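You operate a simulated robot arm through the tools that you are given. There is no shell and no other tool. Be economical: measure what you need, move in short steps, check, and stop when the job is done.

You run a simulated robot arm. Do the job below in one go: nothing can be reset, and whatever is moved stays where it is left.

Task
Switch the three breakers off, then lock out the bench isolator and try it.
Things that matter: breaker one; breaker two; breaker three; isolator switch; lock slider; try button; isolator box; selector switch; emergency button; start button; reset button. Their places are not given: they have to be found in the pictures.

The check looks at the end state, three seconds after you hand in, the way a careful person would. Anything else that was tipped, shoved, dropped, spilled or broken makes it a failure.

Robot
A 7-joint arm with a two-finger parallel gripper, fixed in place. Base frame: the origin is at the foot of the arm, x ahead of it, y to its left, z up. Lengths are in m, angles in degrees, forces in N, time in s.
Its first joint turns from -166.0 to 166.0 degrees. Payload 4.4 kg.
The TCP is the grasp point between the finger pads, 0.023 m short of the fingertips. In the tool frame z runs along the fingers and y along their closing line. Largest opening 0.094 m; finger width 0.038, thickness 0.01; the body of the gripper, 0.054 by 0.096 m, starts 0.039 m behind the TCP.
Orientation is that of the tool frame in the base frame, as a unit quaternion [w, x, y, z]. With the fingers straight down and closing along the base's y, the tool's x points along the base's -x, its y along +y and its z along -z.

Tools
- The arm moves only by the tool play_rows. Its arguments are lists of equal length, an entry for each row: "translation": the shift along the tool's x, y, z in units of 20 mm (1.0 is 20 mm), a list of three; "dr": the turn, a rotation vector about the tool's x, y, z in units of 4 degrees (1.0 is 4 degrees), a list of three; "claw": the opening, from 0 (shut) to 1 (fully open). In form: {"translation": [[x, y, z], ...], "dr": [[ax, ay, az], ...], "claw": [claw, ...]}. A call has 1 to 8 rows; each row shifts and turns the commanded pose from where the row before left it, along the tool's axes as they then stand. A call with a number of a shift or a turn outside -1 to 1 is refused whole. Rows are played at 5 a second. More than 0.05 m and 8.6 degrees between two rows, or a gripper value outside its range, and nothing of the call is played. A pose out of reach is approached as far as the arm can. The call stops where the force on the tool passes 90 N (or 10 N more than at its start, if that is more) or the arm is blocked; 0.2 s more then pass. The fingers move at their own pace (about 0.072 m/s each) and stop on an object; they squeeze with about 31 N. The grip force told is the motor's: it shows also when the fingers shut on nothing. Time passes only in rows, and 0.2 s behind the last, so rows that do not move let the fingers close. It gives the time, the measured TCP pose, the force on the tool (base axes), the opening and the grip force at its end, in the units of the frame above (readings bear some noise).
- Cameras (640 x 400 px; columns grow to the right, rows downward): "scene" is fixed at [0.2189, -0.4985, 1.6931]; the picture's right is [0.93, -0.37, 0.00], its down [-0.19, -0.48, -0.85] and it looks along [0.32, 0.79, -0.52] (base axes); focal length 339 px, centre (320, 200). "wrist" rides on the gripper at [-0.039, 0, -0.044] in the tool frame; the picture's right is [0.00, -1.00, 0.00], its down [0.97, 0.00, -0.24] and it looks along [0.24, 0.00, 0.97] (tool axes); focal length 218 px, centre (320, 200).
- grab_frame(camera): a new picture of that camera. The clock stands still meanwhile.
- point_at(camera, pixels): there is no depth. For up to 12 entries [column, row, z] of the newest picture of that camera ("zoom" is the newest enlarged one), the place [x, y] in the base frame at which the ray of that pixel passes the height z, good to about 0.002 m. The clock stands still meanwhile.
- enlarge(camera, box): a new picture of the part [left, top, right, bottom] of that camera's present view, enlarged. The clock stands still meanwhile.
- finish_job(): hands the job in; it is judged then, once.

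Keep the steps short. Do not move on a guess: measure, check each grasp and each placing, and mend mistakes. In all there are 80 turns and 38 pictures (those below and enlarged ones count). Leave the gripper open and the arm clear of the work at the hand-in unless told otherwise, and finish with a single line.

The tools are called as a command line: name --argument value ..., lists and objects as JSON in quotes. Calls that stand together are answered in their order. play_rows: Moves the arm, as the interface text tells. Its arguments: {"type":"object","properties":{"translation":{"type":"array"},"dr":{"type":"array"},"claw":{"type":"array"}},"required":["translation","dr","claw"]} The other tools are called the same way: grab_frame (camera) takes a picture; point_at (camera, pixels) gives the place at which the rays of pixels pass given heights; enlarge (camera, box) takes an enlarged picture of a part of a camera's view; finish_job () hands the job in.

At the start:

```text
time: 0.0
tcp_pos: [0.3831, 0.5263, 1.2844]
orientation: [0.0, 0.0, 1.0, 0.0]
wrist_force: [0.1, 0.2, -0.2]
finger_gap: 0.0938
grip_force: 0.1
```

scene: 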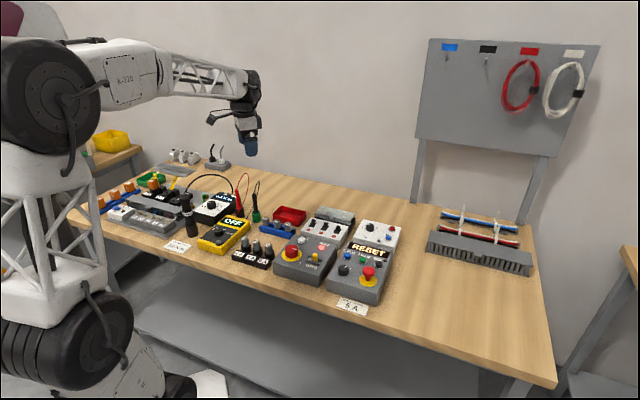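
wrist: 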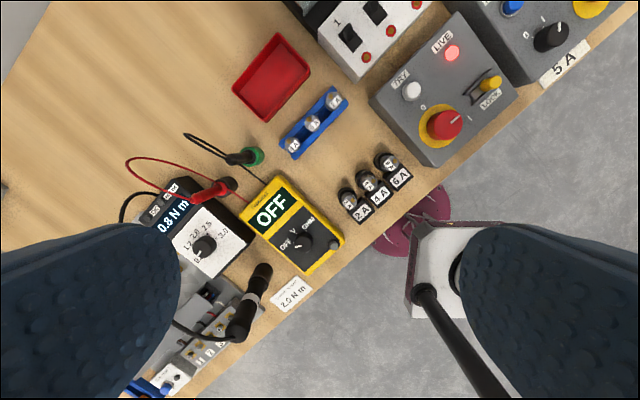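

I see two grey boxes around scene (310,255) and (365,265), with a breaker panel behind the left one. I'll enlarge both views to read the labels.

enlarge --camera "scene" --box '[260, 195, 420, 315]'

enlarge --camera "wrist" --box '[280, 0, 600, 200]'

```text
3.33 times, centred on (340, 255) of scene
```

zoom: 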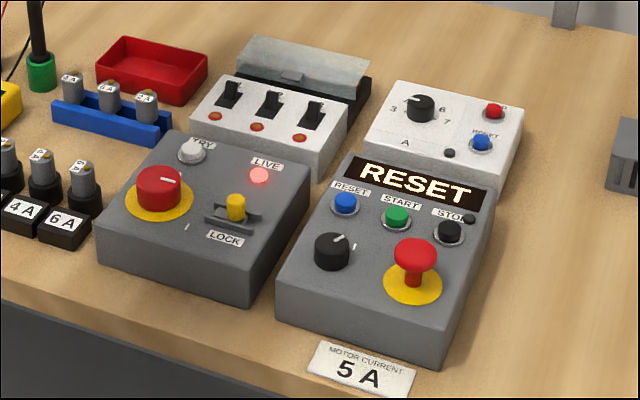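

```text
2.00 times, centred on (440, 100) of wrist
```

zoom: 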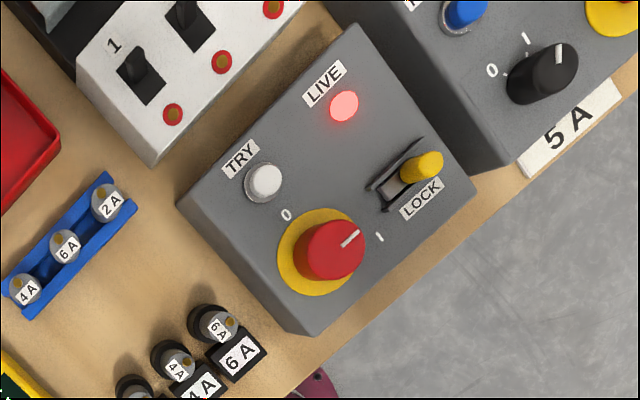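

The isolator box has a red rotary (0/1), a LIVE lamp, the LOCK slider and TRY. I'll measure the same points in both cameras to get the panel height.

point_at --camera "wrist" --pixels '[[452, 53, 1.0], [452, 53, 1.05], [411.5, 90, 1.0], [411.5, 90, 1.05], [356, 12, 1.0], [356, 12, 1.05], [447, 125, 1.0], [447, 125, 1.05]]'

point_at --camera "scene" --pixels '[[321.7, 247.5, 1.0], [321.7, 247.5, 1.05], [301.6, 240, 1.0], [301.6, 240, 1.05], [289.7, 225, 1.0], [289.7, 225, 1.05]]'

```text
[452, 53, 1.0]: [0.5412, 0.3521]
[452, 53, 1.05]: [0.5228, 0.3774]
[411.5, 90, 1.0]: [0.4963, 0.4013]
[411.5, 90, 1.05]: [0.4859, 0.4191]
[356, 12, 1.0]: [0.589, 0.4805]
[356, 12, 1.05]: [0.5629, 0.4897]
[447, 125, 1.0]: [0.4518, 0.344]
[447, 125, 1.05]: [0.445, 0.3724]
```

```text
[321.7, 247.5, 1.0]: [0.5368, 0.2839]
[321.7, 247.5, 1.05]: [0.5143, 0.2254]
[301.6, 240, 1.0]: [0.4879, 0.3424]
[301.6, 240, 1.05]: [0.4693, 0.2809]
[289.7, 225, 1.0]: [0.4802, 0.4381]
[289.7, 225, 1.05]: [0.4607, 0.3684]
```

Heights come out near z 0.96, so the boxes are low. I'll move to a closer viewing pose above the boxes with this orientation, then turn the tool to line up with the bench.

play_rows --translation '[[-1, -0.66, 0.6], [-1, -0.66, 0.6], [-1, -0.66, 0.6], [-1, -0.66, 0.6], [-1, -0.66, 0.6], [-1, -0.66, 0.6], [-1, -0.66, 0.6], [-1, -0.66, 0.6]]' --dr '[[0, 0, 0], [0, 0, 0], [0, 0, 0], [0, 0, 0], [0, 0, 0], [0, 0, 0], [0, 0, 0], [0, 0, 0]]' --claw '[1, 1, 1, 1, 1, 1, 1, 1]'

play_rows --translation '[[0, 0, 0], [0, 0, 0], [0, 0, 0], [0, 0, 0], [0, 0, 0], [0, 0, 0], [0, 0, 0], [0, 0, 0]]' --dr '[[0, 0, -1], [0, 0, -1], [0, 0, -1], [0, 0, -1], [0, 0, -1], [0, 0, -1], [0, 0, -1], [0, 0, -1]]' --claw '[1, 1, 1, 1, 1, 1, 1, 1]'

play_rows --translation '[[0, 0, 0], [0, 0, 0], [0, 0, 0], [0, 0, 0]]' --dr '[[0, 0, -1], [0, 0, -1], [0, 0, -1], [0, 0, -0.75]]' --claw '[1, 1, 1, 1]'

grab_frame --camera "wrist"

```text
time: 1.8
tcp_pos: [0.5427, 0.4207, 1.1876]
orientation: [0.0, 0.0, 1.0, 0.0]
wrist_force: [0.3, -0.7, -0.6]
finger_gap: 0.0941
grip_force: 0.1
```

```text
time: 3.6
tcp_pos: [0.5425, 0.4213, 1.1876]
orientation: [0.0, -0.276, 0.961, -0.001]
wrist_force: [-0.6, 0.0, -0.6]
finger_gap: 0.0943
grip_force: 0.1
```

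```text
time: 4.6
tcp_pos: [0.5417, 0.4205, 1.1888]
orientation: [-0.001, -0.399, 0.917, 0.0]
wrist_force: [0.3, 0.3, 1.2]
finger_gap: 0.094
grip_force: 0.0
```

```text
33 pictures are left
```

wrist: 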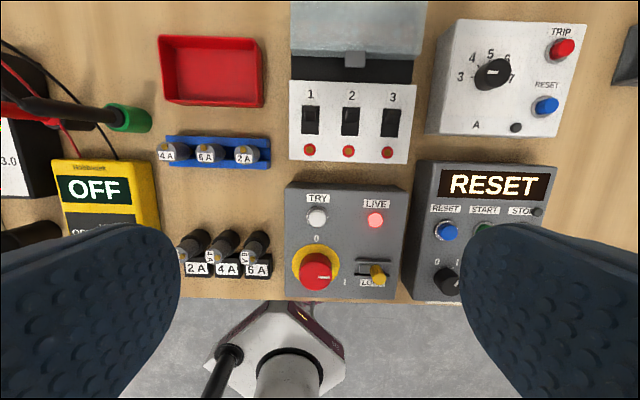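

The tool is now square with the bench. I'll enlarge the isolator and breakers.

enlarge --camera "wrist" --box '[270, 175, 430, 305]'

enlarge --camera "wrist" --box '[270, 70, 430, 170]'

enlarge --camera "scene" --box '[275, 210, 355, 260]'

```text
3.08 times, centred on (350, 240) of wrist
```

zoom: 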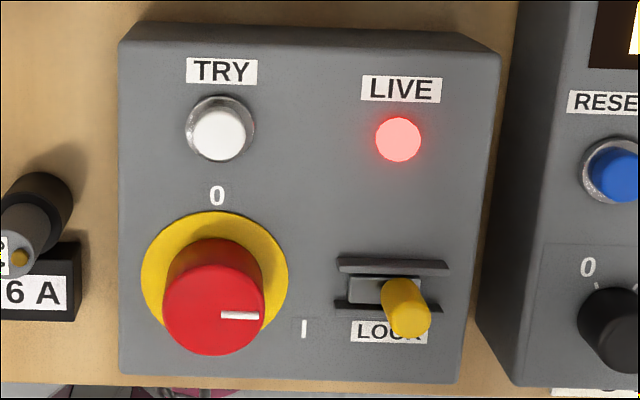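

```text
4.00 times, centred on (350, 120) of wrist
```

zoom: 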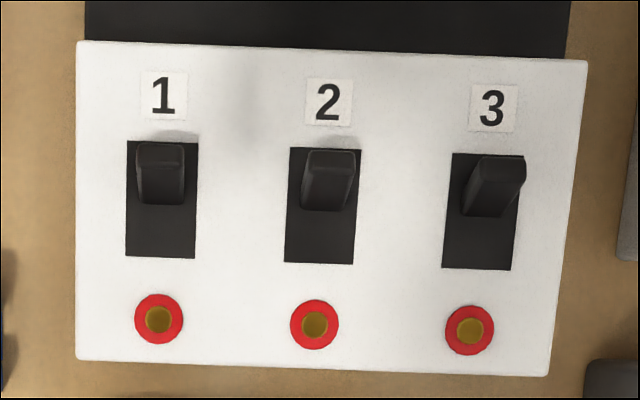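

```text
8.00 times, centred on (315, 235) of scene
```

zoom: 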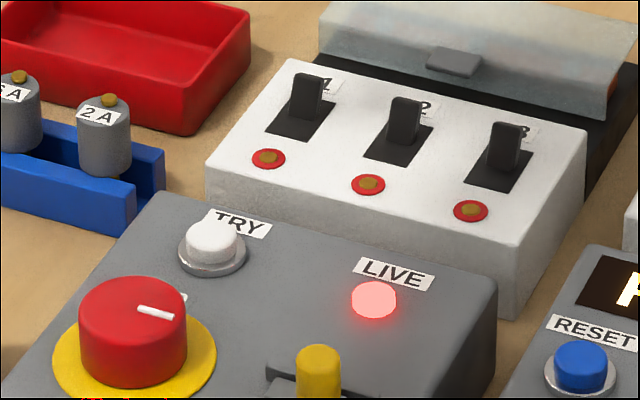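

Breaker levers lean away (on), and the isolator pointer is at I with 0 at the back. I'll triangulate the key features from both cameras.

point_at --camera "wrist" --pixels '[[309.5, 149.75, 0.96], [309.5, 149.75, 1.01], [387.5, 152.5, 0.96], [387.5, 152.5, 1.01], [375.3, 220.2, 0.96], [375.3, 220.2, 1.01], [317.2, 218.2, 0.96], [317.2, 218.2, 1.01], [315.6, 275.7, 0.96], [315.6, 275.7, 1.01], [378.6, 279, 0.96], [378.6, 279, 1.01]]'

point_at --camera "scene" --pixels '[[308.5, 229.9, 0.96], [308.5, 229.9, 1.01], [333.9, 236.4, 0.96], [333.9, 236.4, 1.01], [322.25, 247.5, 0.96], [322.25, 247.5, 1.01], [301.5, 239, 0.96], [301.5, 239, 1.01], [291.6, 248.75, 0.96], [291.6, 248.75, 1.01], [314.75, 254.75, 0.96], [314.75, 254.75, 1.01]]'

enlarge --camera "scene" --box '[275, 235, 345, 279]'

```text
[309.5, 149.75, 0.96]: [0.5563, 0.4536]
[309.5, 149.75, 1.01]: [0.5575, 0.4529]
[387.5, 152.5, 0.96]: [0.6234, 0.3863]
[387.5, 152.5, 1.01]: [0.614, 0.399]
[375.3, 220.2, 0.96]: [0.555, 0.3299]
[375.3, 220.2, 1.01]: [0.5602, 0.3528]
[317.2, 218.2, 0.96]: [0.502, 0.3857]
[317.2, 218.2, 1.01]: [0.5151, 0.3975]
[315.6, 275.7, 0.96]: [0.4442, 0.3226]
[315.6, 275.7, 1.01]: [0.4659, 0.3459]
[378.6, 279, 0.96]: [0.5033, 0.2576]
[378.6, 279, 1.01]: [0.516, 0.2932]
```

```text
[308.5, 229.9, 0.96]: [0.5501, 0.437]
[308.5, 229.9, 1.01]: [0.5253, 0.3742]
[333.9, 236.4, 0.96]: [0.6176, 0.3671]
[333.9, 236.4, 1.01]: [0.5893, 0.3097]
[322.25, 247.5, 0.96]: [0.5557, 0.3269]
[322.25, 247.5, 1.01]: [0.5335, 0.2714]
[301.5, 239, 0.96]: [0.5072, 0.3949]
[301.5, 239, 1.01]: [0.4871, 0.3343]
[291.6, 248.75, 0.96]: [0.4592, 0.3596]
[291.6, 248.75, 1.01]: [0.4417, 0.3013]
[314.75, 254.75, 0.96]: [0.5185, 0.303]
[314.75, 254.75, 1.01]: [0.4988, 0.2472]
```

```text
9.09 times, centred on (310, 257) of scene
```

zoom: 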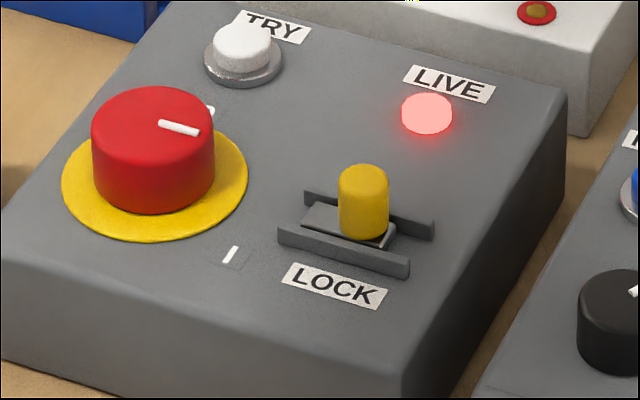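

Positions agree roughly; heights are uncertain by a centimetre, so I'll refine closer and by touch. For the breakers I want the fingers' width along the breaker row, so I'll turn +90° about the tool z.

play_rows --translation '[[0, 0, 0], [0, 0, 0], [0, 0, 0], [0, 0, 0], [0, 0, 0], [0, 0, 0], [0, 0, 0], [0, 0, 0]]' --dr '[[0, 0, 1], [0, 0, 1], [0, 0, 1], [0, 0, 1], [0, 0, 1], [0, 0, 1], [0, 0, 1], [0, 0, 1]]' --claw '[1, 1, 1, 1, 1, 1, 1, 1]'

play_rows --translation '[[0, 0, 0], [0, 0, 0], [0, 0, 0], [0, 0, 0], [0, 0, 0], [0, 0, 0], [0, 0, 0], [0, 0, 0]]' --dr '[[0, 0, 1], [0, 0, 1], [0, 0, 1], [0, 0, 1], [0, 0, 1], [0, 0, 1], [0, 0, 1], [0, 0, 1]]' --claw '[1, 1, 1, 1, 1, 1, 1, 1]'

play_rows --translation '[[0, 0, 0], [0, 0, 0], [0, 0, 0], [0, 0, 0], [0, 0, 0], [0, 0, 0], [0, 0, 0]]' --dr '[[0, 0, 1], [0, 0, 1], [0, 0, 1], [0, 0, 1], [0, 0, 1], [0, 0, 1], [0, 0, 0.5]]' --claw '[1, 1, 1, 1, 1, 1, 1]'

```text
time: 6.4
tcp_pos: [0.5431, 0.42, 1.1902]
orientation: [0.0, -0.13, 0.992, 0.0]
wrist_force: [-0.2, 0.6, -0.4]
finger_gap: 0.0941
grip_force: 0.2
```

```text
time: 8.2
tcp_pos: [0.5428, 0.4218, 1.1897]
orientation: [-0.001, 0.15, 0.989, 0.0]
wrist_force: [0.4, 1.0, -0.9]
finger_gap: 0.0939
grip_force: 0.0
```

```text
time: 9.8
tcp_pos: [0.5415, 0.4207, 1.19]
orientation: [0.0, 0.367, 0.93, 0.0]
wrist_force: [0.2, 0.1, 0.5]
finger_gap: 0.0939
grip_force: 0.1
```

Tool y now points away from me along the bench. Next I move over the breakers and lower to about z 1.11 to look.

play_rows --translation '[[-0.24, 0.81, 1], [-0.24, 0.81, 1], [-0.24, 0.81, 1], [-0.24, 0.81, 1]]' --dr '[[0, 0, 0], [0, 0, 0], [0, 0, 0], [0, 0, 0]]' --claw '[1, 1, 1, 1]'

grab_frame --camera "wrist"

```text
time: 10.8
tcp_pos: [0.6008, 0.454, 1.1103]
orientation: [0.0, 0.366, 0.93, 0.0]
wrist_force: [-0.2, 0.1, 0.1]
finger_gap: 0.094
grip_force: 0.1
```

```text
28 pictures are left
```

wrist: 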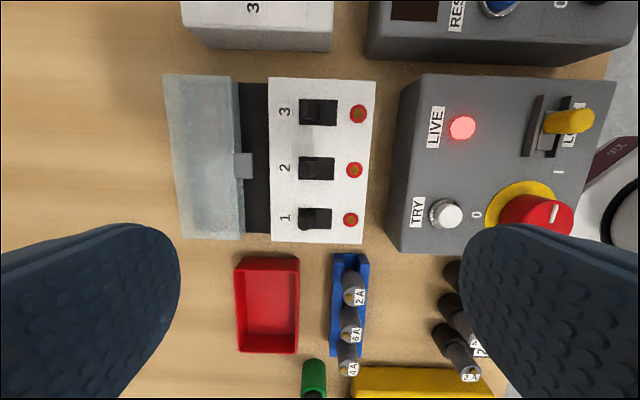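

I'll enlarge the breaker panel in this view.

enlarge --camera "wrist" --box '[200, 70, 400, 250]'

```text
2.22 times, centred on (300, 160) of wrist
```

zoom: 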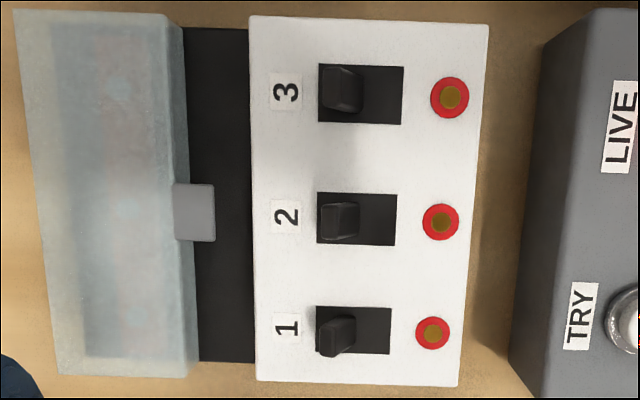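

point_at --camera "zoom" --pixels '[[433, 333, 0.945], [433, 333, 0.985], [450, 97, 0.945], [450, 97, 0.985], [316, 331, 0.965], [391, 331, 0.965], [318, 95, 0.965], [403, 95, 0.965], [317, 219, 0.965], [395, 219, 0.965], [249, 200, 0.965], [175, 212, 0.975]]'

point_at --camera "wrist" --pixels '[[462, 127, 0.945], [462, 127, 0.985], [571, 121, 0.945], [571, 121, 0.985]]'

```text
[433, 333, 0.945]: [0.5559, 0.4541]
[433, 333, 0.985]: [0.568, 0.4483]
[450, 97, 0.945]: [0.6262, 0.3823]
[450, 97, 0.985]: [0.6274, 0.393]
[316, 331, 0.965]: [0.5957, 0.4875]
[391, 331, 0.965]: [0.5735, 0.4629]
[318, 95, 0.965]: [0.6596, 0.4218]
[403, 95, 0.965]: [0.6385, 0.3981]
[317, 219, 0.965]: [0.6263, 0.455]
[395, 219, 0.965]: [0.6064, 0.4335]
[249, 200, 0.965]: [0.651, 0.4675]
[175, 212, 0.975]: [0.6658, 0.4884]
```

```text
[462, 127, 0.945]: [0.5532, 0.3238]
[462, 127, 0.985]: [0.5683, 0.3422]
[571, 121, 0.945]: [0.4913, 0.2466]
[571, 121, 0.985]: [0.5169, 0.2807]
```

Slots measured: breaker 1 near (0.580, 0.480), 2 near (0.615, 0.446), 3 near (0.651, 0.408), with panel z about 0.946–0.96. I'll shut the fingers, go behind lever 1, and lower to tip z 0.977.

play_rows --translation '[[0.55, 0.75, 0], [0.55, 0.75, 0], [0.55, 0.74, 0], [0, 0, 1], [0, 0, 1], [0, 0, 1], [0, 0, 1], [0, 0, 1]]' --dr '[[0, 0, 0], [0, 0, 0], [0, 0, 0], [0, 0, 0], [0, 0, 0], [0, 0, 0], [0, 0, 0], [0, 0, 0]]' --claw '[0, 0, 0, 0, 0, 0, 0, 0]'

play_rows --translation '[[0, 0, 0.5], [0, 0, 0]]' --dr '[[0, 0, 0], [0, 0, 0]]' --claw '[0, 0]'

enlarge --camera "scene" --box '[265, 180, 385, 255]'

grab_frame --camera "wrist"

```text
time: 12.6
tcp_pos: [0.6085, 0.5112, 1.0074]
orientation: [-0.001, 0.366, 0.931, 0.0]
wrist_force: [-0.3, 0.1, 0.5]
finger_gap: 0.0
grip_force: 31.2
```

```text
time: 13.2
tcp_pos: [0.6066, 0.511, 0.9974]
orientation: [0.0, 0.366, 0.931, 0.0]
wrist_force: [0.9, 1.0, 0.5]
finger_gap: 0.0
grip_force: 30.4
```

```text
5.33 times, centred on (325, 218) of scene
```

zoom: 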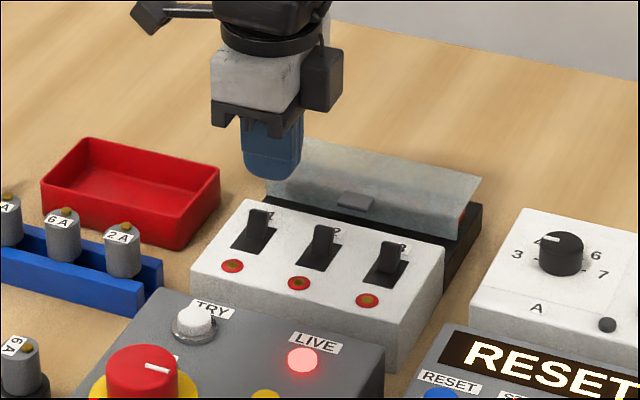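

```text
25 pictures are left
```

wrist: 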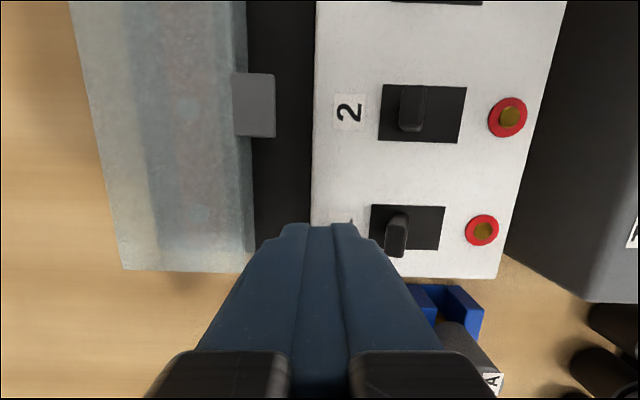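

Fingers are just behind lever 1 (tip seen at (398,225)). I'll shift 8 mm toward the front and lower 8 mm in small steps, watching force.

play_rows --translation '[[0, -0.4, 0], [0, 0, 0.2], [0, 0, 0.2], [0, 0, 0]]' --dr '[[0, 0, 0], [0, 0, 0], [0, 0, 0], [0, 0, 0]]' --claw '[0, 0, 0, 0]'

play_rows --translation '[[0, 0, 0.15], [0, 0, 0]]' --dr '[[0, 0, 0], [0, 0, 0]]' --claw '[0, 0]'

enlarge --camera "scene" --box '[285, 190, 365, 240]'

```text
time: 14.2
tcp_pos: [0.6012, 0.5049, 0.9902]
orientation: [-0.001, 0.366, 0.931, 0.0]
wrist_force: [-0.2, -0.5, 0.0]
finger_gap: 0.0001
grip_force: 31.4
```

```text
time: 14.8
tcp_pos: [0.6024, 0.5039, 0.9871]
orientation: [0.0, 0.367, 0.93, 0.001]
wrist_force: [0.2, 0.8, 0.0]
finger_gap: 0.0001
grip_force: 31.4
```

```text
8.00 times, centred on (325, 215) of scene
```

zoom: 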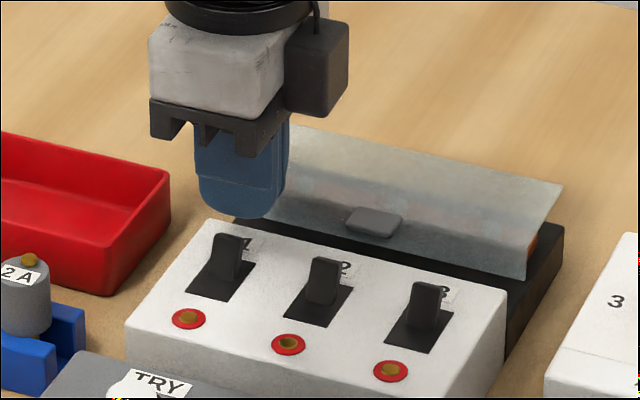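

No contact at tip z 0.964. I'll lower further in 3 mm steps.

play_rows --translation '[[0, 0, 0.15], [0, 0, 0]]' --dr '[[0, 0, 0], [0, 0, 0]]' --claw '[0, 0]'

play_rows --translation '[[0, 0, 0.15], [0, 0, 0]]' --dr '[[0, 0, 0], [0, 0, 0]]' --claw '[0, 0]'

enlarge --camera "wrist" --box '[240, 150, 480, 300]'

```text
time: 15.4
tcp_pos: [0.6017, 0.5042, 0.9844]
orientation: [0.0, 0.367, 0.93, 0.001]
wrist_force: [-0.5, -0.5, 1.0]
finger_gap: 0.0004
grip_force: 31.0
```

```text
time: 16.0
tcp_pos: [0.6022, 0.5035, 0.98]
orientation: [0.0, 0.367, 0.93, 0.0]
wrist_force: [0.0, -0.3, -0.2]
finger_gap: 0.0
grip_force: 30.6
```

```text
2.67 times, centred on (360, 225) of wrist
```

zoom: 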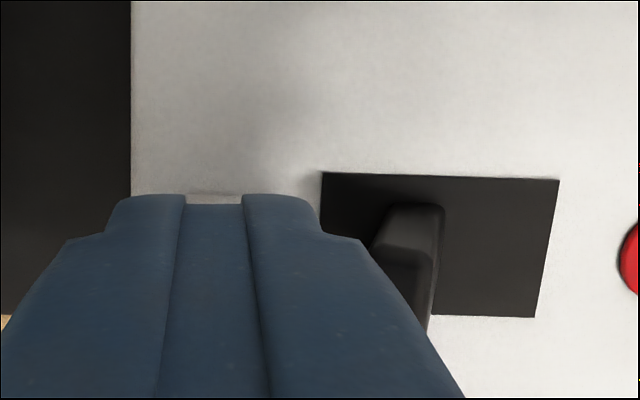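

The tip is at z 0.957, beside the lever without touching. I'll push toward the front in 5 mm rows.

play_rows --translation '[[0, -0.25, 0], [0, -0.25, 0], [0, -0.25, 0], [0, -0.25, 0], [0, -0.25, 0], [0, 0, 0]]' --dr '[[0, 0, 0], [0, 0, 0], [0, 0, 0], [0, 0, 0], [0, 0, 0], [0, 0, 0]]' --claw '[0, 0, 0, 0, 0, 0]'

enlarge --camera "wrist" --box '[240, 150, 480, 300]'

```text
time: 17.4
tcp_pos: [0.5822, 0.4871, 0.9823]
orientation: [0.0, 0.366, 0.931, 0.0]
wrist_force: [-0.1, 0.3, -0.5]
finger_gap: 0.0
grip_force: 31.1
```

```text
2.67 times, centred on (360, 225) of wrist
```

zoom: 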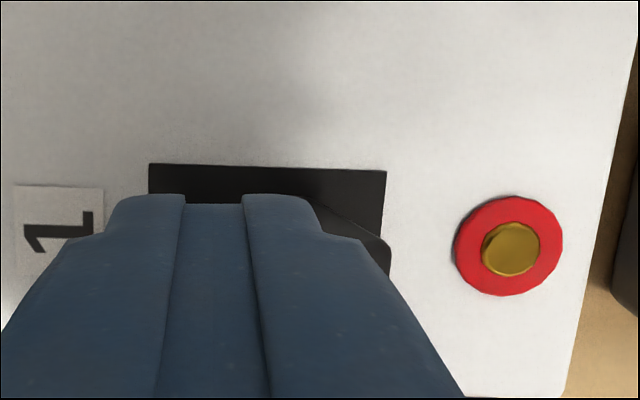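

The lever seems to have flipped to the front. I'll raise, then look.

play_rows --translation '[[0, 0, -1], [0, 0, -1], [0, 0.63, 0], [0, 0.62, 0], [-0.9, 0, 0], [-0.9, 0, 0], [-0.8, 0, 0], [0, 0, 0]]' --dr '[[0, 0, 0], [0, 0, 0], [0, 0, 0], [0, 0, 0], [0, 0, 0], [0, 0, 0], [0, 0, 0], [0, 0, 0]]' --claw '[0, 0, 0, 0, 0, 0, 0, 0]'

enlarge --camera "scene" --box '[285, 190, 365, 240]'

```text
time: 19.2
tcp_pos: [0.6427, 0.4701, 1.0222]
orientation: [0.0, 0.365, 0.931, 0.001]
wrist_force: [-0.3, -0.7, -0.9]
finger_gap: 0.0001
grip_force: 31.0
```

```text
8.00 times, centred on (325, 215) of scene
```

zoom: 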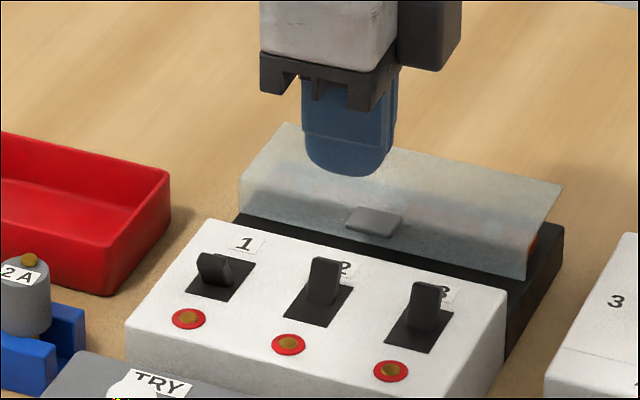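

Breaker 1 is off. I'm now behind lever 2; I'll lower 40 mm, push the same 25+ mm, and lift.

play_rows --translation '[[0, -0.15, 0.8], [0, 0, 0.6], [0, 0, 0.4], [0, 0, 0.25], [0, 0, 0]]' --dr '[[0, 0, 0], [0, 0, 0], [0, 0, 0], [0, 0, 0], [0, 0, 0]]' --claw '[0, 0, 0, 0, 0]'

play_rows --translation '[[0, -0.25, 0], [0, -0.25, 0], [0, -0.25, 0], [0, -0.25, 0], [0, -0.25, 0], [0, 0, 0]]' --dr '[[0, 0, 0], [0, 0, 0], [0, 0, 0], [0, 0, 0], [0, 0, 0], [0, 0, 0]]' --claw '[0, 0, 0, 0, 0, 0]'

play_rows --translation '[[0, 0, -1], [0, 0, -1], [0, 0.7, 0], [0, 0.6, 0], [-0.9, 0, 0], [-0.9, 0, 0], [-0.7, 0, 0], [0, 0, 0]]' --dr '[[0, 0, 0], [0, 0, 0], [0, 0, 0], [0, 0, 0], [0, 0, 0], [0, 0, 0], [0, 0, 0], [0, 0, 0]]' --claw '[0, 0, 0, 0, 0, 0, 0, 0]'

enlarge --camera "scene" --box '[285, 190, 365, 240]'

```text
time: 20.4
tcp_pos: [0.6377, 0.4687, 0.9803]
orientation: [0.0, 0.367, 0.93, 0.0]
wrist_force: [-0.2, 1.0, 0.0]
finger_gap: 0.0
grip_force: 31.0
```

```text
time: 21.8
tcp_pos: [0.6212, 0.4502, 0.9817]
orientation: [0.0, 0.366, 0.93, 0.0]
wrist_force: [-0.5, -0.5, -0.1]
finger_gap: 0.0001
grip_force: 30.8
```

```text
time: 23.6
tcp_pos: [0.6745, 0.4334, 1.019]
orientation: [0.0, 0.366, 0.93, 0.0]
wrist_force: [-0.9, -0.1, -0.7]
finger_gap: 0.0
grip_force: 31.2
```

```text
8.00 times, centred on (325, 215) of scene
```

zoom: 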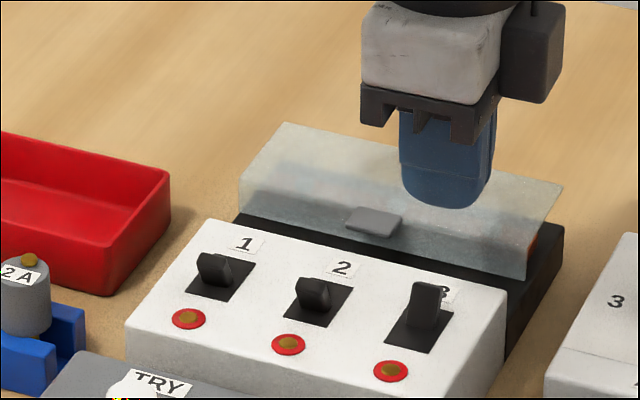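

Breaker 2 is off. Same again for breaker 3.

play_rows --translation '[[0, 0, 0.8], [0, 0, 0.6], [0, 0, 0.35], [0, 0, 0.15], [0, 0, 0]]' --dr '[[0, 0, 0], [0, 0, 0], [0, 0, 0], [0, 0, 0], [0, 0, 0]]' --claw '[0, 0, 0, 0, 0]'

play_rows --translation '[[0, -0.25, 0], [0, -0.25, 0], [0, -0.25, 0], [0, -0.25, 0], [0, -0.22, 0], [0, 0, 0]]' --dr '[[0, 0, 0], [0, 0, 0], [0, 0, 0], [0, 0, 0], [0, 0, 0], [0, 0, 0]]' --claw '[0, 0, 0, 0, 0, 0]'

play_rows --translation '[[0, 0, -1], [0, 0, -1], [0, 0, -1], [0, 0, -1], [0, 0, 0]]' --dr '[[0, 0, 0], [0, 0, 0], [0, 0, 0], [0, 0, 0], [0, 0, 0]]' --claw '[0, 0, 0, 0, 0]'

enlarge --camera "scene" --box '[275, 205, 355, 265]'

```text
time: 24.8
tcp_pos: [0.6756, 0.4323, 0.9826]
orientation: [0.0, 0.366, 0.931, 0.001]
wrist_force: [-0.7, 0.5, -1.0]
finger_gap: 0.0
grip_force: 30.6
```

```text
time: 26.2
tcp_pos: [0.6593, 0.4158, 0.9822]
orientation: [0.0, 0.366, 0.931, -0.001]
wrist_force: [-0.8, 0.3, -0.6]
finger_gap: 0.0
grip_force: 30.8
```

```text
time: 27.4
tcp_pos: [0.6609, 0.4153, 1.0645]
orientation: [0.0, 0.367, 0.93, 0.0]
wrist_force: [-0.6, -1.5, 0.6]
finger_gap: 0.0
grip_force: 31.2
```

```text
6.67 times, centred on (315, 235) of scene
```

zoom: 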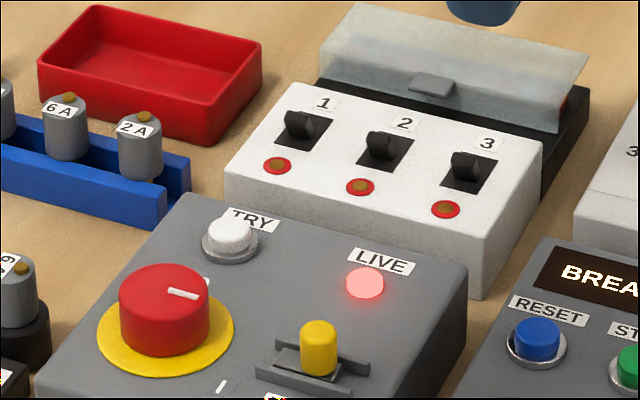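

All three breakers are off. Now I'll travel at height to above the red isolator knob, at about (0.453, 0.333), opening the fingers partly.

play_rows --translation '[[0.4, -0.9, 0], [0.4, -0.9, 0], [0.4, -0.9, 0], [0.4, -0.9, 0], [0.4, -0.9, 0], [0.4, -0.9, 0], [0.4, -0.9, 0], [0.4, -0.9, 0]]' --dr '[[0, 0, 0], [0, 0, 0], [0, 0, 0], [0, 0, 0], [0, 0, 0], [0, 0, 0], [0, 0, 0], [0, 0, 0]]' --claw '[0.7, 0.7, 0.7, 0.7, 0.7, 0.7, 0.7, 0.7]'

play_rows --translation '[[0.4, -0.73, 0], [0.4, -0.73, 0], [0.4, -0.73, 0], [0.4, -0.71, 0], [0, 0, 0]]' --dr '[[0, 0, 0], [0, 0, 0], [0, 0, 0], [0, 0, 0], [0, 0, 0]]' --claw '[0.7, 0.7, 0.7, 0.7, 0.7]'

grab_frame --camera "wrist"

```text
time: 29.2
tcp_pos: [0.5148, 0.3525, 1.0625]
orientation: [0.001, 0.367, 0.93, 0.0]
wrist_force: [0.2, -0.2, -0.4]
finger_gap: 0.0659
grip_force: 0.0
```

```text
time: 30.4
tcp_pos: [0.4516, 0.3344, 1.0614]
orientation: [0.0, 0.367, 0.93, 0.0]
wrist_force: [0.3, 0.0, 0.0]
finger_gap: 0.0657
grip_force: 0.0
```

```text
18 pictures are left
```

wrist: 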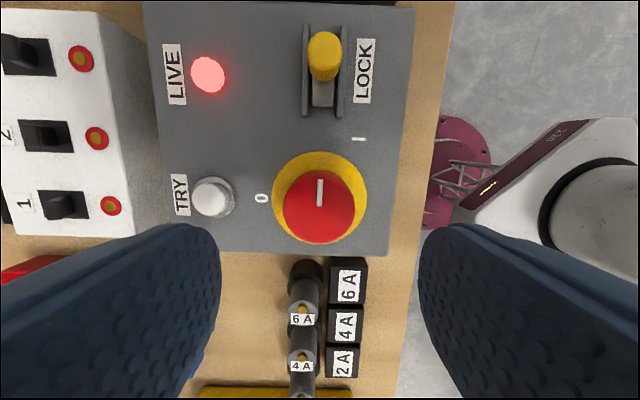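

The knob's top is at (319,206), centred between the fingers. I'll measure it, the slider and TRY from here.

point_at --camera "wrist" --pixels '[[319, 206, 0.983], [319, 206, 0.975], [319, 195, 0.96], [324, 53, 0.98], [324, 53, 0.985], [322, 85, 0.96], [322, 27, 0.96], [322, 113, 0.96], [211, 196, 0.965], [208, 75, 0.96]]'

```text
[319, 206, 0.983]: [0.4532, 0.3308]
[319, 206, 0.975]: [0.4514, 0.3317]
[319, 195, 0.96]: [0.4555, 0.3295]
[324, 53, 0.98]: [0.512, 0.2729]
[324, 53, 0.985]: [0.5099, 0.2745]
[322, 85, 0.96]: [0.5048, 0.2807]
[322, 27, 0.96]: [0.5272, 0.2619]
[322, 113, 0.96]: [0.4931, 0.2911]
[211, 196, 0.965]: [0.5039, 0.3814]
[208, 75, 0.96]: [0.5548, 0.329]
```

Knob centre is (0.4535, 0.331), so I nudge there and lower to tip z about 0.966.

play_rows --translation '[[-0.19, -0.06, 0], [0, 0, 1], [0, 0, 1], [0, 0, 0.8], [0, 0, 0.4], [0, 0, 0.4], [0, 0, 0]]' --dr '[[0, 0, 0], [0, 0, 0], [0, 0, 0], [0, 0, 0], [0, 0, 0], [0, 0, 0], [0, 0, 0]]' --claw '[0.7, 0.7, 0.7, 0.7, 0.7, 0.7, 0.7]'

play_rows --translation '[[0, 0, 0], [0, 0, 0], [0, 0, 0]]' --dr '[[0, 0, 0], [0, 0, 0], [0, 0, 0]]' --claw '[0, 0, 0]'

```text
time: 32.0
tcp_pos: [0.4543, 0.3293, 0.9903]
orientation: [-0.001, 0.367, 0.93, 0.0]
wrist_force: [-0.5, 0.2, 0.0]
finger_gap: 0.0659
grip_force: 0.1
```

```text
time: 32.8
tcp_pos: [0.4564, 0.3312, 0.9914]
orientation: [0.0, 0.366, 0.93, 0.0]
wrist_force: [38.4, 42.2, -23.6]
finger_gap: 0.0431
grip_force: 44.8
```

The gap is 0.043 with a force of 57 N along +A, so the grip is off-centre. I'll ease 2 mm toward +A.

play_rows --translation '[[0, 0.1, 0], [0, 0, 0], [0, 0, 0]]' --dr '[[0, 0, 0], [0, 0, 0], [0, 0, 0]]' --claw '[0, 0, 0]'

enlarge --camera "wrist" --box '[180, 100, 460, 275]'

```text
time: 33.6
tcp_pos: [0.4541, 0.3311, 0.9904]
orientation: [0.0, 0.367, 0.93, 0.0]
wrist_force: [-7.7, -1.5, 10.3]
finger_gap: 0.0431
grip_force: 44.7
```

```text
2.29 times, centred on (320, 188) of wrist
```

zoom: 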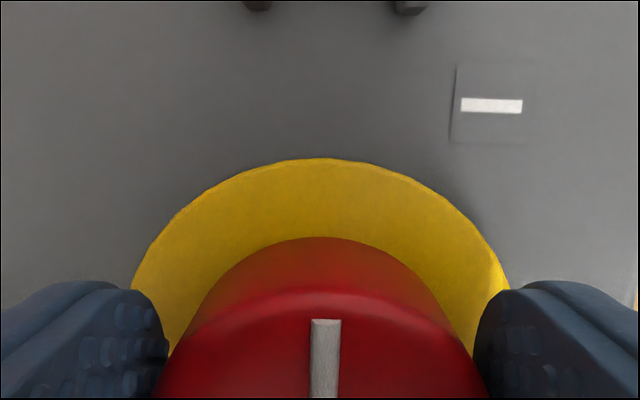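

Good centred grip. I'll turn counter-clockwise (toward 0) by 32° first and check.

play_rows --translation '[[0, 0, 0], [0, 0, 0], [0, 0, 0], [0, 0, 0], [0, 0, 0], [0, 0, 0], [0, 0, 0], [0, 0, 0]]' --dr '[[0, 0, -1], [0, 0, -1], [0, 0, -1], [0, 0, -1], [0, 0, -1], [0, 0, -1], [0, 0, -1], [0, 0, -1]]' --claw '[0, 0, 0, 0, 0, 0, 0, 0]'

enlarge --camera "wrist" --box '[180, 100, 460, 275]'

```text
time: 35.4
tcp_pos: [0.4547, 0.3327, 0.9918]
orientation: [0.001, 0.095, 0.995, -0.001]
wrist_force: [33.7, 38.9, -29.5]
finger_gap: 0.0434
grip_force: 44.9
```

```text
2.29 times, centred on (320, 188) of wrist
```

zoom: 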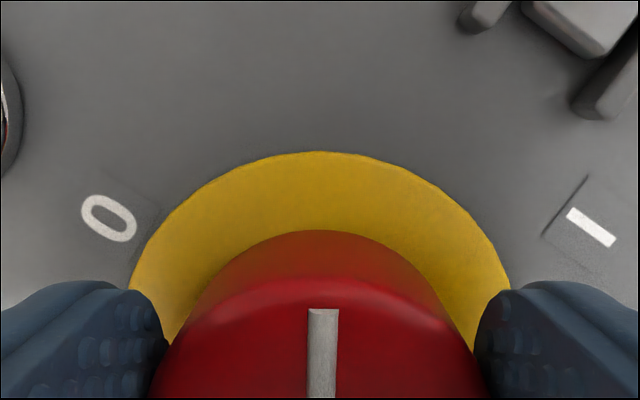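

The knob turns with the gripper. A side force of 50 N along +A has built up, so I'll ease 2 mm that way and continue turning.

play_rows --translation '[[-0.05, 0.085, 0], [0, 0, 0], [0, 0, 0], [0, 0, 0], [0, 0, 0], [0, 0, 0], [0, 0, 0]]' --dr '[[0, 0, 0], [0, 0, -1], [0, 0, -1], [0, 0, -1], [0, 0, -1], [0, 0, -1], [0, 0, -1]]' --claw '[0, 0, 0, 0, 0, 0, 0]'

```text
time: 37.0
tcp_pos: [0.4554, 0.3332, 0.992]
orientation: [0.0, -0.114, 0.993, 0.0]
wrist_force: [-32.5, 10.9, 13.3]
finger_gap: 0.043
grip_force: 45.1
```

Turned 56° so far. I'll ease 1 mm toward −x and continue the remaining 34°.

play_rows --translation '[[0.05, 0, 0], [0, 0, 0], [0, 0, 0], [0, 0, 0], [0, 0, 0], [0, 0, 0]]' --dr '[[0, 0, -1], [0, 0, -1], [0, 0, -1], [0, 0, -1], [0, 0, -1], [0, 0, 0]]' --claw '[0, 0, 0, 0, 0, 0]'

play_rows --translation '[[0, 0, 0], [0, 0, 0], [0, 0, 0], [0, 0, 0], [0, 0, 0]]' --dr '[[0, 0, -1], [0, 0, -1], [0, 0, -1], [0, 0, -0.5], [0, 0, 0]]' --claw '[0, 0, 0, 0, 0]'

grab_frame --camera "wrist"

```text
time: 38.4
tcp_pos: [0.4534, 0.3331, 0.9912]
orientation: [0.001, -0.285, 0.959, 0.0]
wrist_force: [-26.6, 66.9, 6.0]
finger_gap: 0.0432
grip_force: 45.0
```

```text
time: 39.6
tcp_pos: [0.4541, 0.333, 0.9906]
orientation: [0.0, -0.399, 0.917, 0.0]
wrist_force: [-22.0, 64.9, 8.2]
finger_gap: 0.0433
grip_force: 44.6
```

```text
15 pictures are left
```

wrist: 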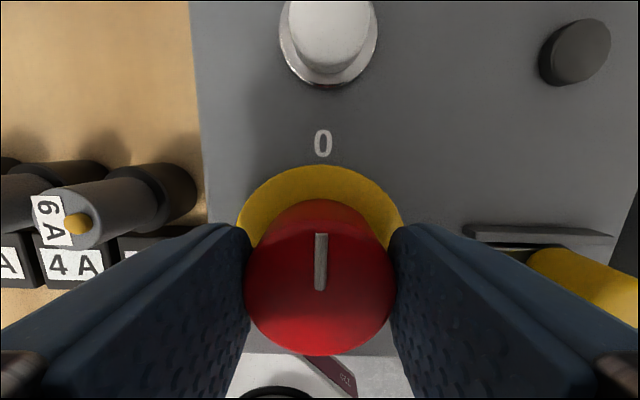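

Pointer is at 0 and the LIVE lamp is out. I'll release with a modest opening (the fuse holder is close on the left) and rise.

play_rows --translation '[[0, 0, 0], [0, 0, 0], [0, 0, 0]]' --dr '[[0, 0, 0], [0, 0, 0], [0, 0, 0]]' --claw '[0.58, 0.58, 0.58]'

play_rows --translation '[[0, 0, -0.5], [0, 0, -1], [0, 0, -1], [0, 0, -1], [0, 0, 0]]' --dr '[[0, 0, 0], [0, 0, 0], [0, 0, 0], [0, 0, 0], [0, 0, 0]]' --claw '[0.58, 0.58, 0.58, 0.58, 0.58]'

enlarge --camera "scene" --box '[275, 235, 345, 279]'

```text
time: 40.4
tcp_pos: [0.4536, 0.3312, 0.9901]
orientation: [0.001, -0.399, 0.917, -0.001]
wrist_force: [0.5, 0.8, -0.1]
finger_gap: 0.0548
grip_force: 0.1
```

```text
time: 41.6
tcp_pos: [0.4539, 0.3316, 1.0601]
orientation: [0.0, -0.399, 0.917, 0.0]
wrist_force: [-0.2, -0.1, -0.2]
finger_gap: 0.0542
grip_force: 0.0
```

```text
9.09 times, centred on (310, 257) of scene
```

zoom: 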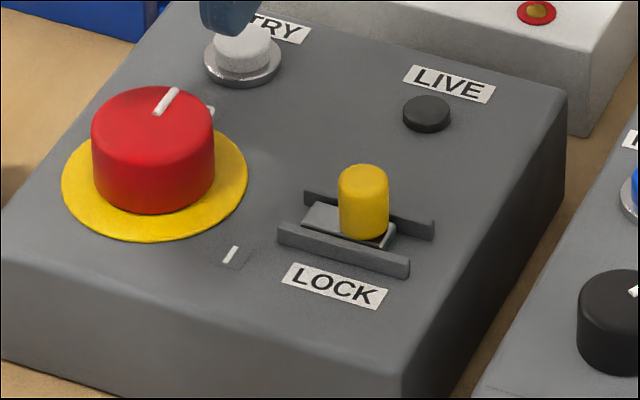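

LIVE is out and the pointer is at 0. Next I move over the yellow lock post at about (0.5095, 0.275) and look closely at the slider.

play_rows --translation '[[0.05, -1, 0], [0.05, -1, 0], [0.04, -1, 0], [0.04, -0.96, 0], [0, 0, 0]]' --dr '[[0, 0, 0], [0, 0, 0], [0, 0, 0], [0, 0, 0], [0, 0, 0]]' --claw '[0.6, 0.6, 0.6, 0.6, 0.6]'

enlarge --camera "wrist" --box '[220, 130, 420, 255]'

```text
time: 42.8
tcp_pos: [0.508, 0.2744, 1.0591]
orientation: [0.0, -0.399, 0.917, 0.0]
wrist_force: [0.6, 0.8, 0.7]
finger_gap: 0.0566
grip_force: 0.0
```

```text
3.20 times, centred on (320, 192) of wrist
```

zoom: 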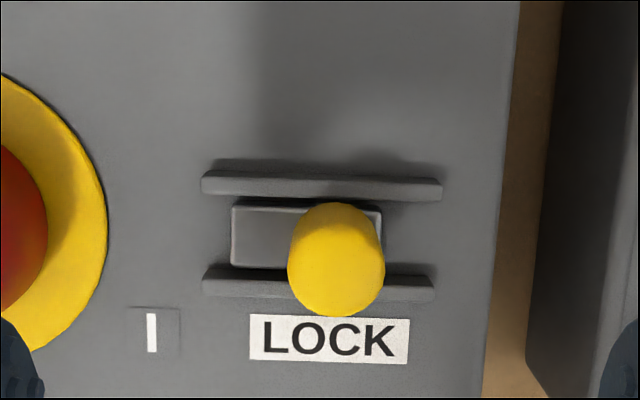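

The slider plate spans 231–383 inside rails 202–442, with the post at 336. I'll narrow the fingers, lower around the post, and grip.

play_rows --translation '[[0, -0.03, 0], [0, 0, 0], [0, 0, 1], [0, 0, 1], [0, 0, 0.7], [0, 0, 0.5], [0, 0, 0]]' --dr '[[0, 0, 0], [0, 0, 0], [0, 0, 0], [0, 0, 0], [0, 0, 0], [0, 0, 0], [0, 0, 0]]' --claw '[0.38, 0.38, 0.38, 0.38, 0.38, 0.38, 0.38]'

play_rows --translation '[[0, 0, 0], [0, 0, 0], [0, 0, 0]]' --dr '[[0, 0, 0], [0, 0, 0], [0, 0, 0]]' --claw '[0, 0, 0]'

grab_frame --camera "wrist"

```text
time: 44.4
tcp_pos: [0.5095, 0.2738, 0.9973]
orientation: [0.0, -0.399, 0.917, 0.001]
wrist_force: [-0.1, 0.8, -0.8]
finger_gap: 0.0357
grip_force: 0.0
```

```text
time: 45.2
tcp_pos: [0.5089, 0.2756, 0.9968]
orientation: [0.0, -0.399, 0.917, 0.0]
wrist_force: [1.9, 1.8, -4.0]
finger_gap: 0.0172
grip_force: 44.6
```

```text
12 pictures are left
```

wrist: 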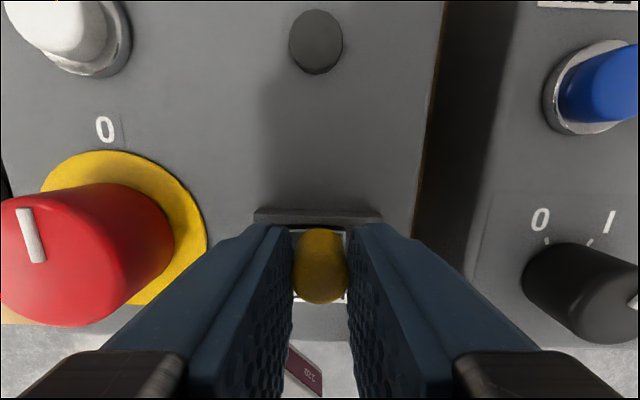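

Post gripped (gap 0.017). I'll try sliding left toward the knob by 5 mm gently and read the force.

play_rows --translation '[[0, 0.1, 0], [0, 0.1, 0], [0, 0.05, 0], [0, 0, 0]]' --dr '[[0, 0, 0], [0, 0, 0], [0, 0, 0], [0, 0, 0]]' --claw '[0, 0, 0, 0]'

```text
time: 46.2
tcp_pos: [0.5051, 0.2794, 0.9962]
orientation: [0.0, -0.398, 0.917, 0.0]
wrist_force: [-18.9, -20.3, -9.7]
finger_gap: 0.0171
grip_force: 45.3
```

It moved 5 mm left with only a sideways force. I'll ease 1 mm toward the front and continue left.

play_rows --translation '[[0.05, 0.1, 0], [0, 0.1, 0], [0, 0.1, 0], [0, 0, 0]]' --dr '[[0, 0, 0], [0, 0, 0], [0, 0, 0], [0, 0, 0]]' --claw '[0, 0, 0, 0]'

enlarge --camera "wrist" --box '[180, 150, 440, 312]'

```text
time: 47.2
tcp_pos: [0.5026, 0.2821, 0.9966]
orientation: [-0.001, -0.4, 0.917, 0.0]
wrist_force: [3.0, 3.9, -42.1]
finger_gap: 0.017
grip_force: 45.2
```

```text
2.46 times, centred on (310, 231) of wrist
```

zoom: 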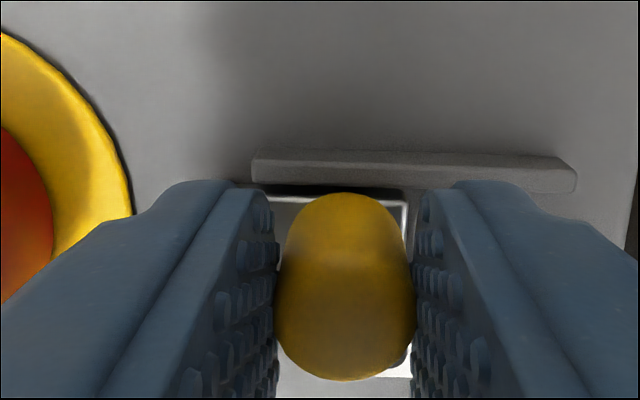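

9 mm travelled and still moving; the −42 N vertical pull suggests I should ease down 1 mm. Continuing left.

play_rows --translation '[[0, 0.1, 0.05], [0, 0.1, 0], [0, 0.1, 0], [0, 0, 0]]' --dr '[[0, 0, 0], [0, 0, 0], [0, 0, 0], [0, 0, 0]]' --claw '[0, 0, 0, 0]'

```text
time: 48.2
tcp_pos: [0.4977, 0.2866, 0.9957]
orientation: [0.0, -0.399, 0.917, 0.0]
wrist_force: [-6.3, -3.6, -12.8]
finger_gap: 0.0173
grip_force: 45.2
```

15.7 mm travelled with low force. I'll go on left until it stops.

play_rows --translation '[[0, 0.1, 0], [0, 0.1, 0], [0, 0.1, 0], [0, 0, 0]]' --dr '[[0, 0, 0], [0, 0, 0], [0, 0, 0], [0, 0, 0]]' --claw '[0, 0, 0, 0]'

enlarge --camera "wrist" --box '[180, 150, 440, 312]'

```text
time: 49.2
tcp_pos: [0.4955, 0.29, 0.9967]
orientation: [0.002, -0.398, 0.917, -0.001]
wrist_force: [69.5, -32.2, -17.5]
finger_gap: 0.0171
grip_force: 45.0
```

```text
2.46 times, centred on (310, 231) of wrist
```

zoom: 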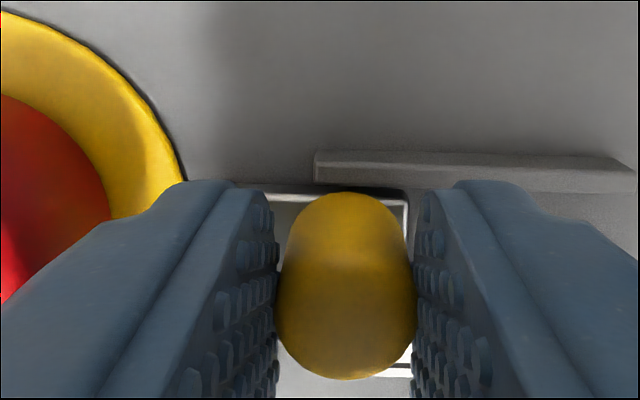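

The force rose to 73 N against the motion: end stop reached after about 20 mm, with the bolt now toward the knob. I'll relax, release and rise.

play_rows --translation '[[0, -0.08, 0], [0, 0, 0], [0, 0, 0], [0, 0, 0]]' --dr '[[0, 0, 0], [0, 0, 0], [0, 0, 0], [0, 0, 0]]' --claw '[0, 0.34, 0.34, 0.34]'

play_rows --translation '[[0, 0, -0.5], [0, 0, -1], [0, 0, -1], [0, 0, -1], [0, 0, 0]]' --dr '[[0, 0, 0], [0, 0, 0], [0, 0, 0], [0, 0, 0], [0, 0, 0]]' --claw '[0.34, 0.34, 0.34, 0.34, 0.34]'

enlarge --camera "wrist" --box '[160, 90, 440, 265]'

```text
time: 50.2
tcp_pos: [0.4943, 0.2884, 0.9962]
orientation: [0.0, -0.398, 0.917, 0.0]
wrist_force: [0.0, 0.0, 0.1]
finger_gap: 0.0322
grip_force: 0.0
```

```text
time: 51.4
tcp_pos: [0.4934, 0.2902, 1.0659]
orientation: [0.0, -0.398, 0.917, 0.0]
wrist_force: [0.4, -0.3, 0.2]
finger_gap: 0.032
grip_force: 0.0
```

```text
2.29 times, centred on (300, 178) of wrist
```

zoom: 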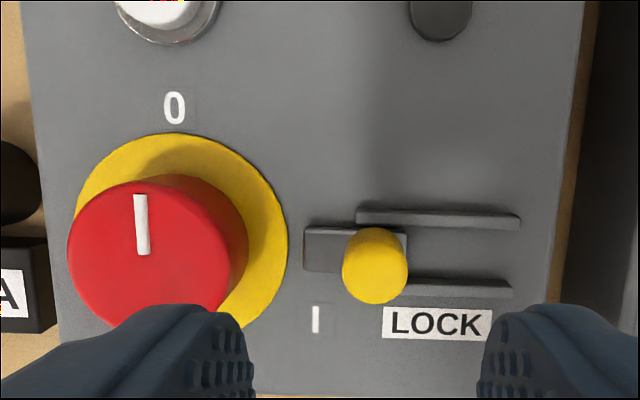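

Locked: the bolt is at the knob. Now I move over the TRY button, near (0.504, 0.386), to look before pressing.

play_rows --translation '[[-0.97, 0.72, 0], [-0.97, 0.72, 0], [-0.97, 0.72, 0], [-0.96, 0.72, 0], [0, 0, 0]]' --dr '[[0, 0, 0], [0, 0, 0], [0, 0, 0], [0, 0, 0], [0, 0, 0]]' --claw '[0.6, 0.6, 0.6, 0.6, 0.6]'

grab_frame --camera "wrist"

```text
time: 52.6
tcp_pos: [0.5022, 0.3855, 1.0644]
orientation: [0.0, -0.398, 0.917, -0.001]
wrist_force: [-0.7, -1.0, 0.5]
finger_gap: 0.0564
grip_force: 0.1
```

```text
8 pictures are left
```

wrist: 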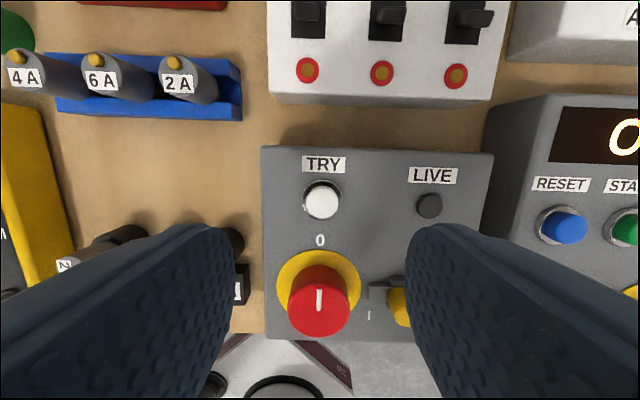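

point_at --camera "wrist" --pixels '[[322, 202, 0.968], [322, 202, 0.975]]'

```text
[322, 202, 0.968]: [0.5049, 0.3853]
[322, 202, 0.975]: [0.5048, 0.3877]
```

TRY is right below the TCP. I'll shut the fingers, lower to tip z about 0.975, then press in small steps.

play_rows --translation '[[-0.1, -0.07, 0], [0, 0, 0], [0, 0, 0], [0, 0, 1], [0, 0, 1], [0, 0, 0.8], [0, 0, 0.4], [0, 0, 0]]' --dr '[[0, 0, 0], [0, 0, 0], [0, 0, 0], [0, 0, 0], [0, 0, 0], [0, 0, 0], [0, 0, 0], [0, 0, 0]]' --claw '[0, 0, 0, 0, 0, 0, 0, 0]'

play_rows --translation '[[0, 0, 0.1], [0, 0, 0.1], [0, 0, 0.1], [0, 0, 0]]' --dr '[[0, 0, 0], [0, 0, 0], [0, 0, 0], [0, 0, 0]]' --claw '[0, 0, 0, 0]'

```text
time: 54.4
tcp_pos: [0.5064, 0.3865, 1.0018]
orientation: [0.0, -0.399, 0.917, 0.0]
wrist_force: [0.2, 0.3, -0.4]
finger_gap: 0.0
grip_force: 31.4
```

```text
time: 55.4
tcp_pos: [0.5072, 0.3857, 0.9946]
orientation: [0.0, -0.399, 0.917, 0.001]
wrist_force: [0.4, -0.3, 0.1]
finger_gap: 0.0
grip_force: 30.5
```

No contact yet at tip z 0.972. I'll continue down in 1.5 mm rows.

play_rows --translation '[[0, 0, 0.08], [0, 0, 0.08], [0, 0, 0.08], [0, 0, 0]]' --dr '[[0, 0, 0], [0, 0, 0], [0, 0, 0], [0, 0, 0]]' --claw '[0, 0, 0, 0]'

```text
time: 56.4
tcp_pos: [0.5068, 0.3866, 0.9909]
orientation: [0.0, -0.399, 0.917, 0.0]
wrist_force: [0.7, 0.0, 0.3]
finger_gap: 0.0002
grip_force: 30.7
```

play_rows --translation '[[0, 0, 0.08], [0, 0, 0.08], [0, 0, 0]]' --dr '[[0, 0, 0], [0, 0, 0], [0, 0, 0]]' --claw '[0, 0, 0]'

```text
time: 57.2
tcp_pos: [0.5073, 0.3846, 0.9885]
orientation: [0.0, -0.399, 0.917, 0.0]
wrist_force: [-0.4, -0.9, 1.4]
finger_gap: 0.0001
grip_force: 30.8
```

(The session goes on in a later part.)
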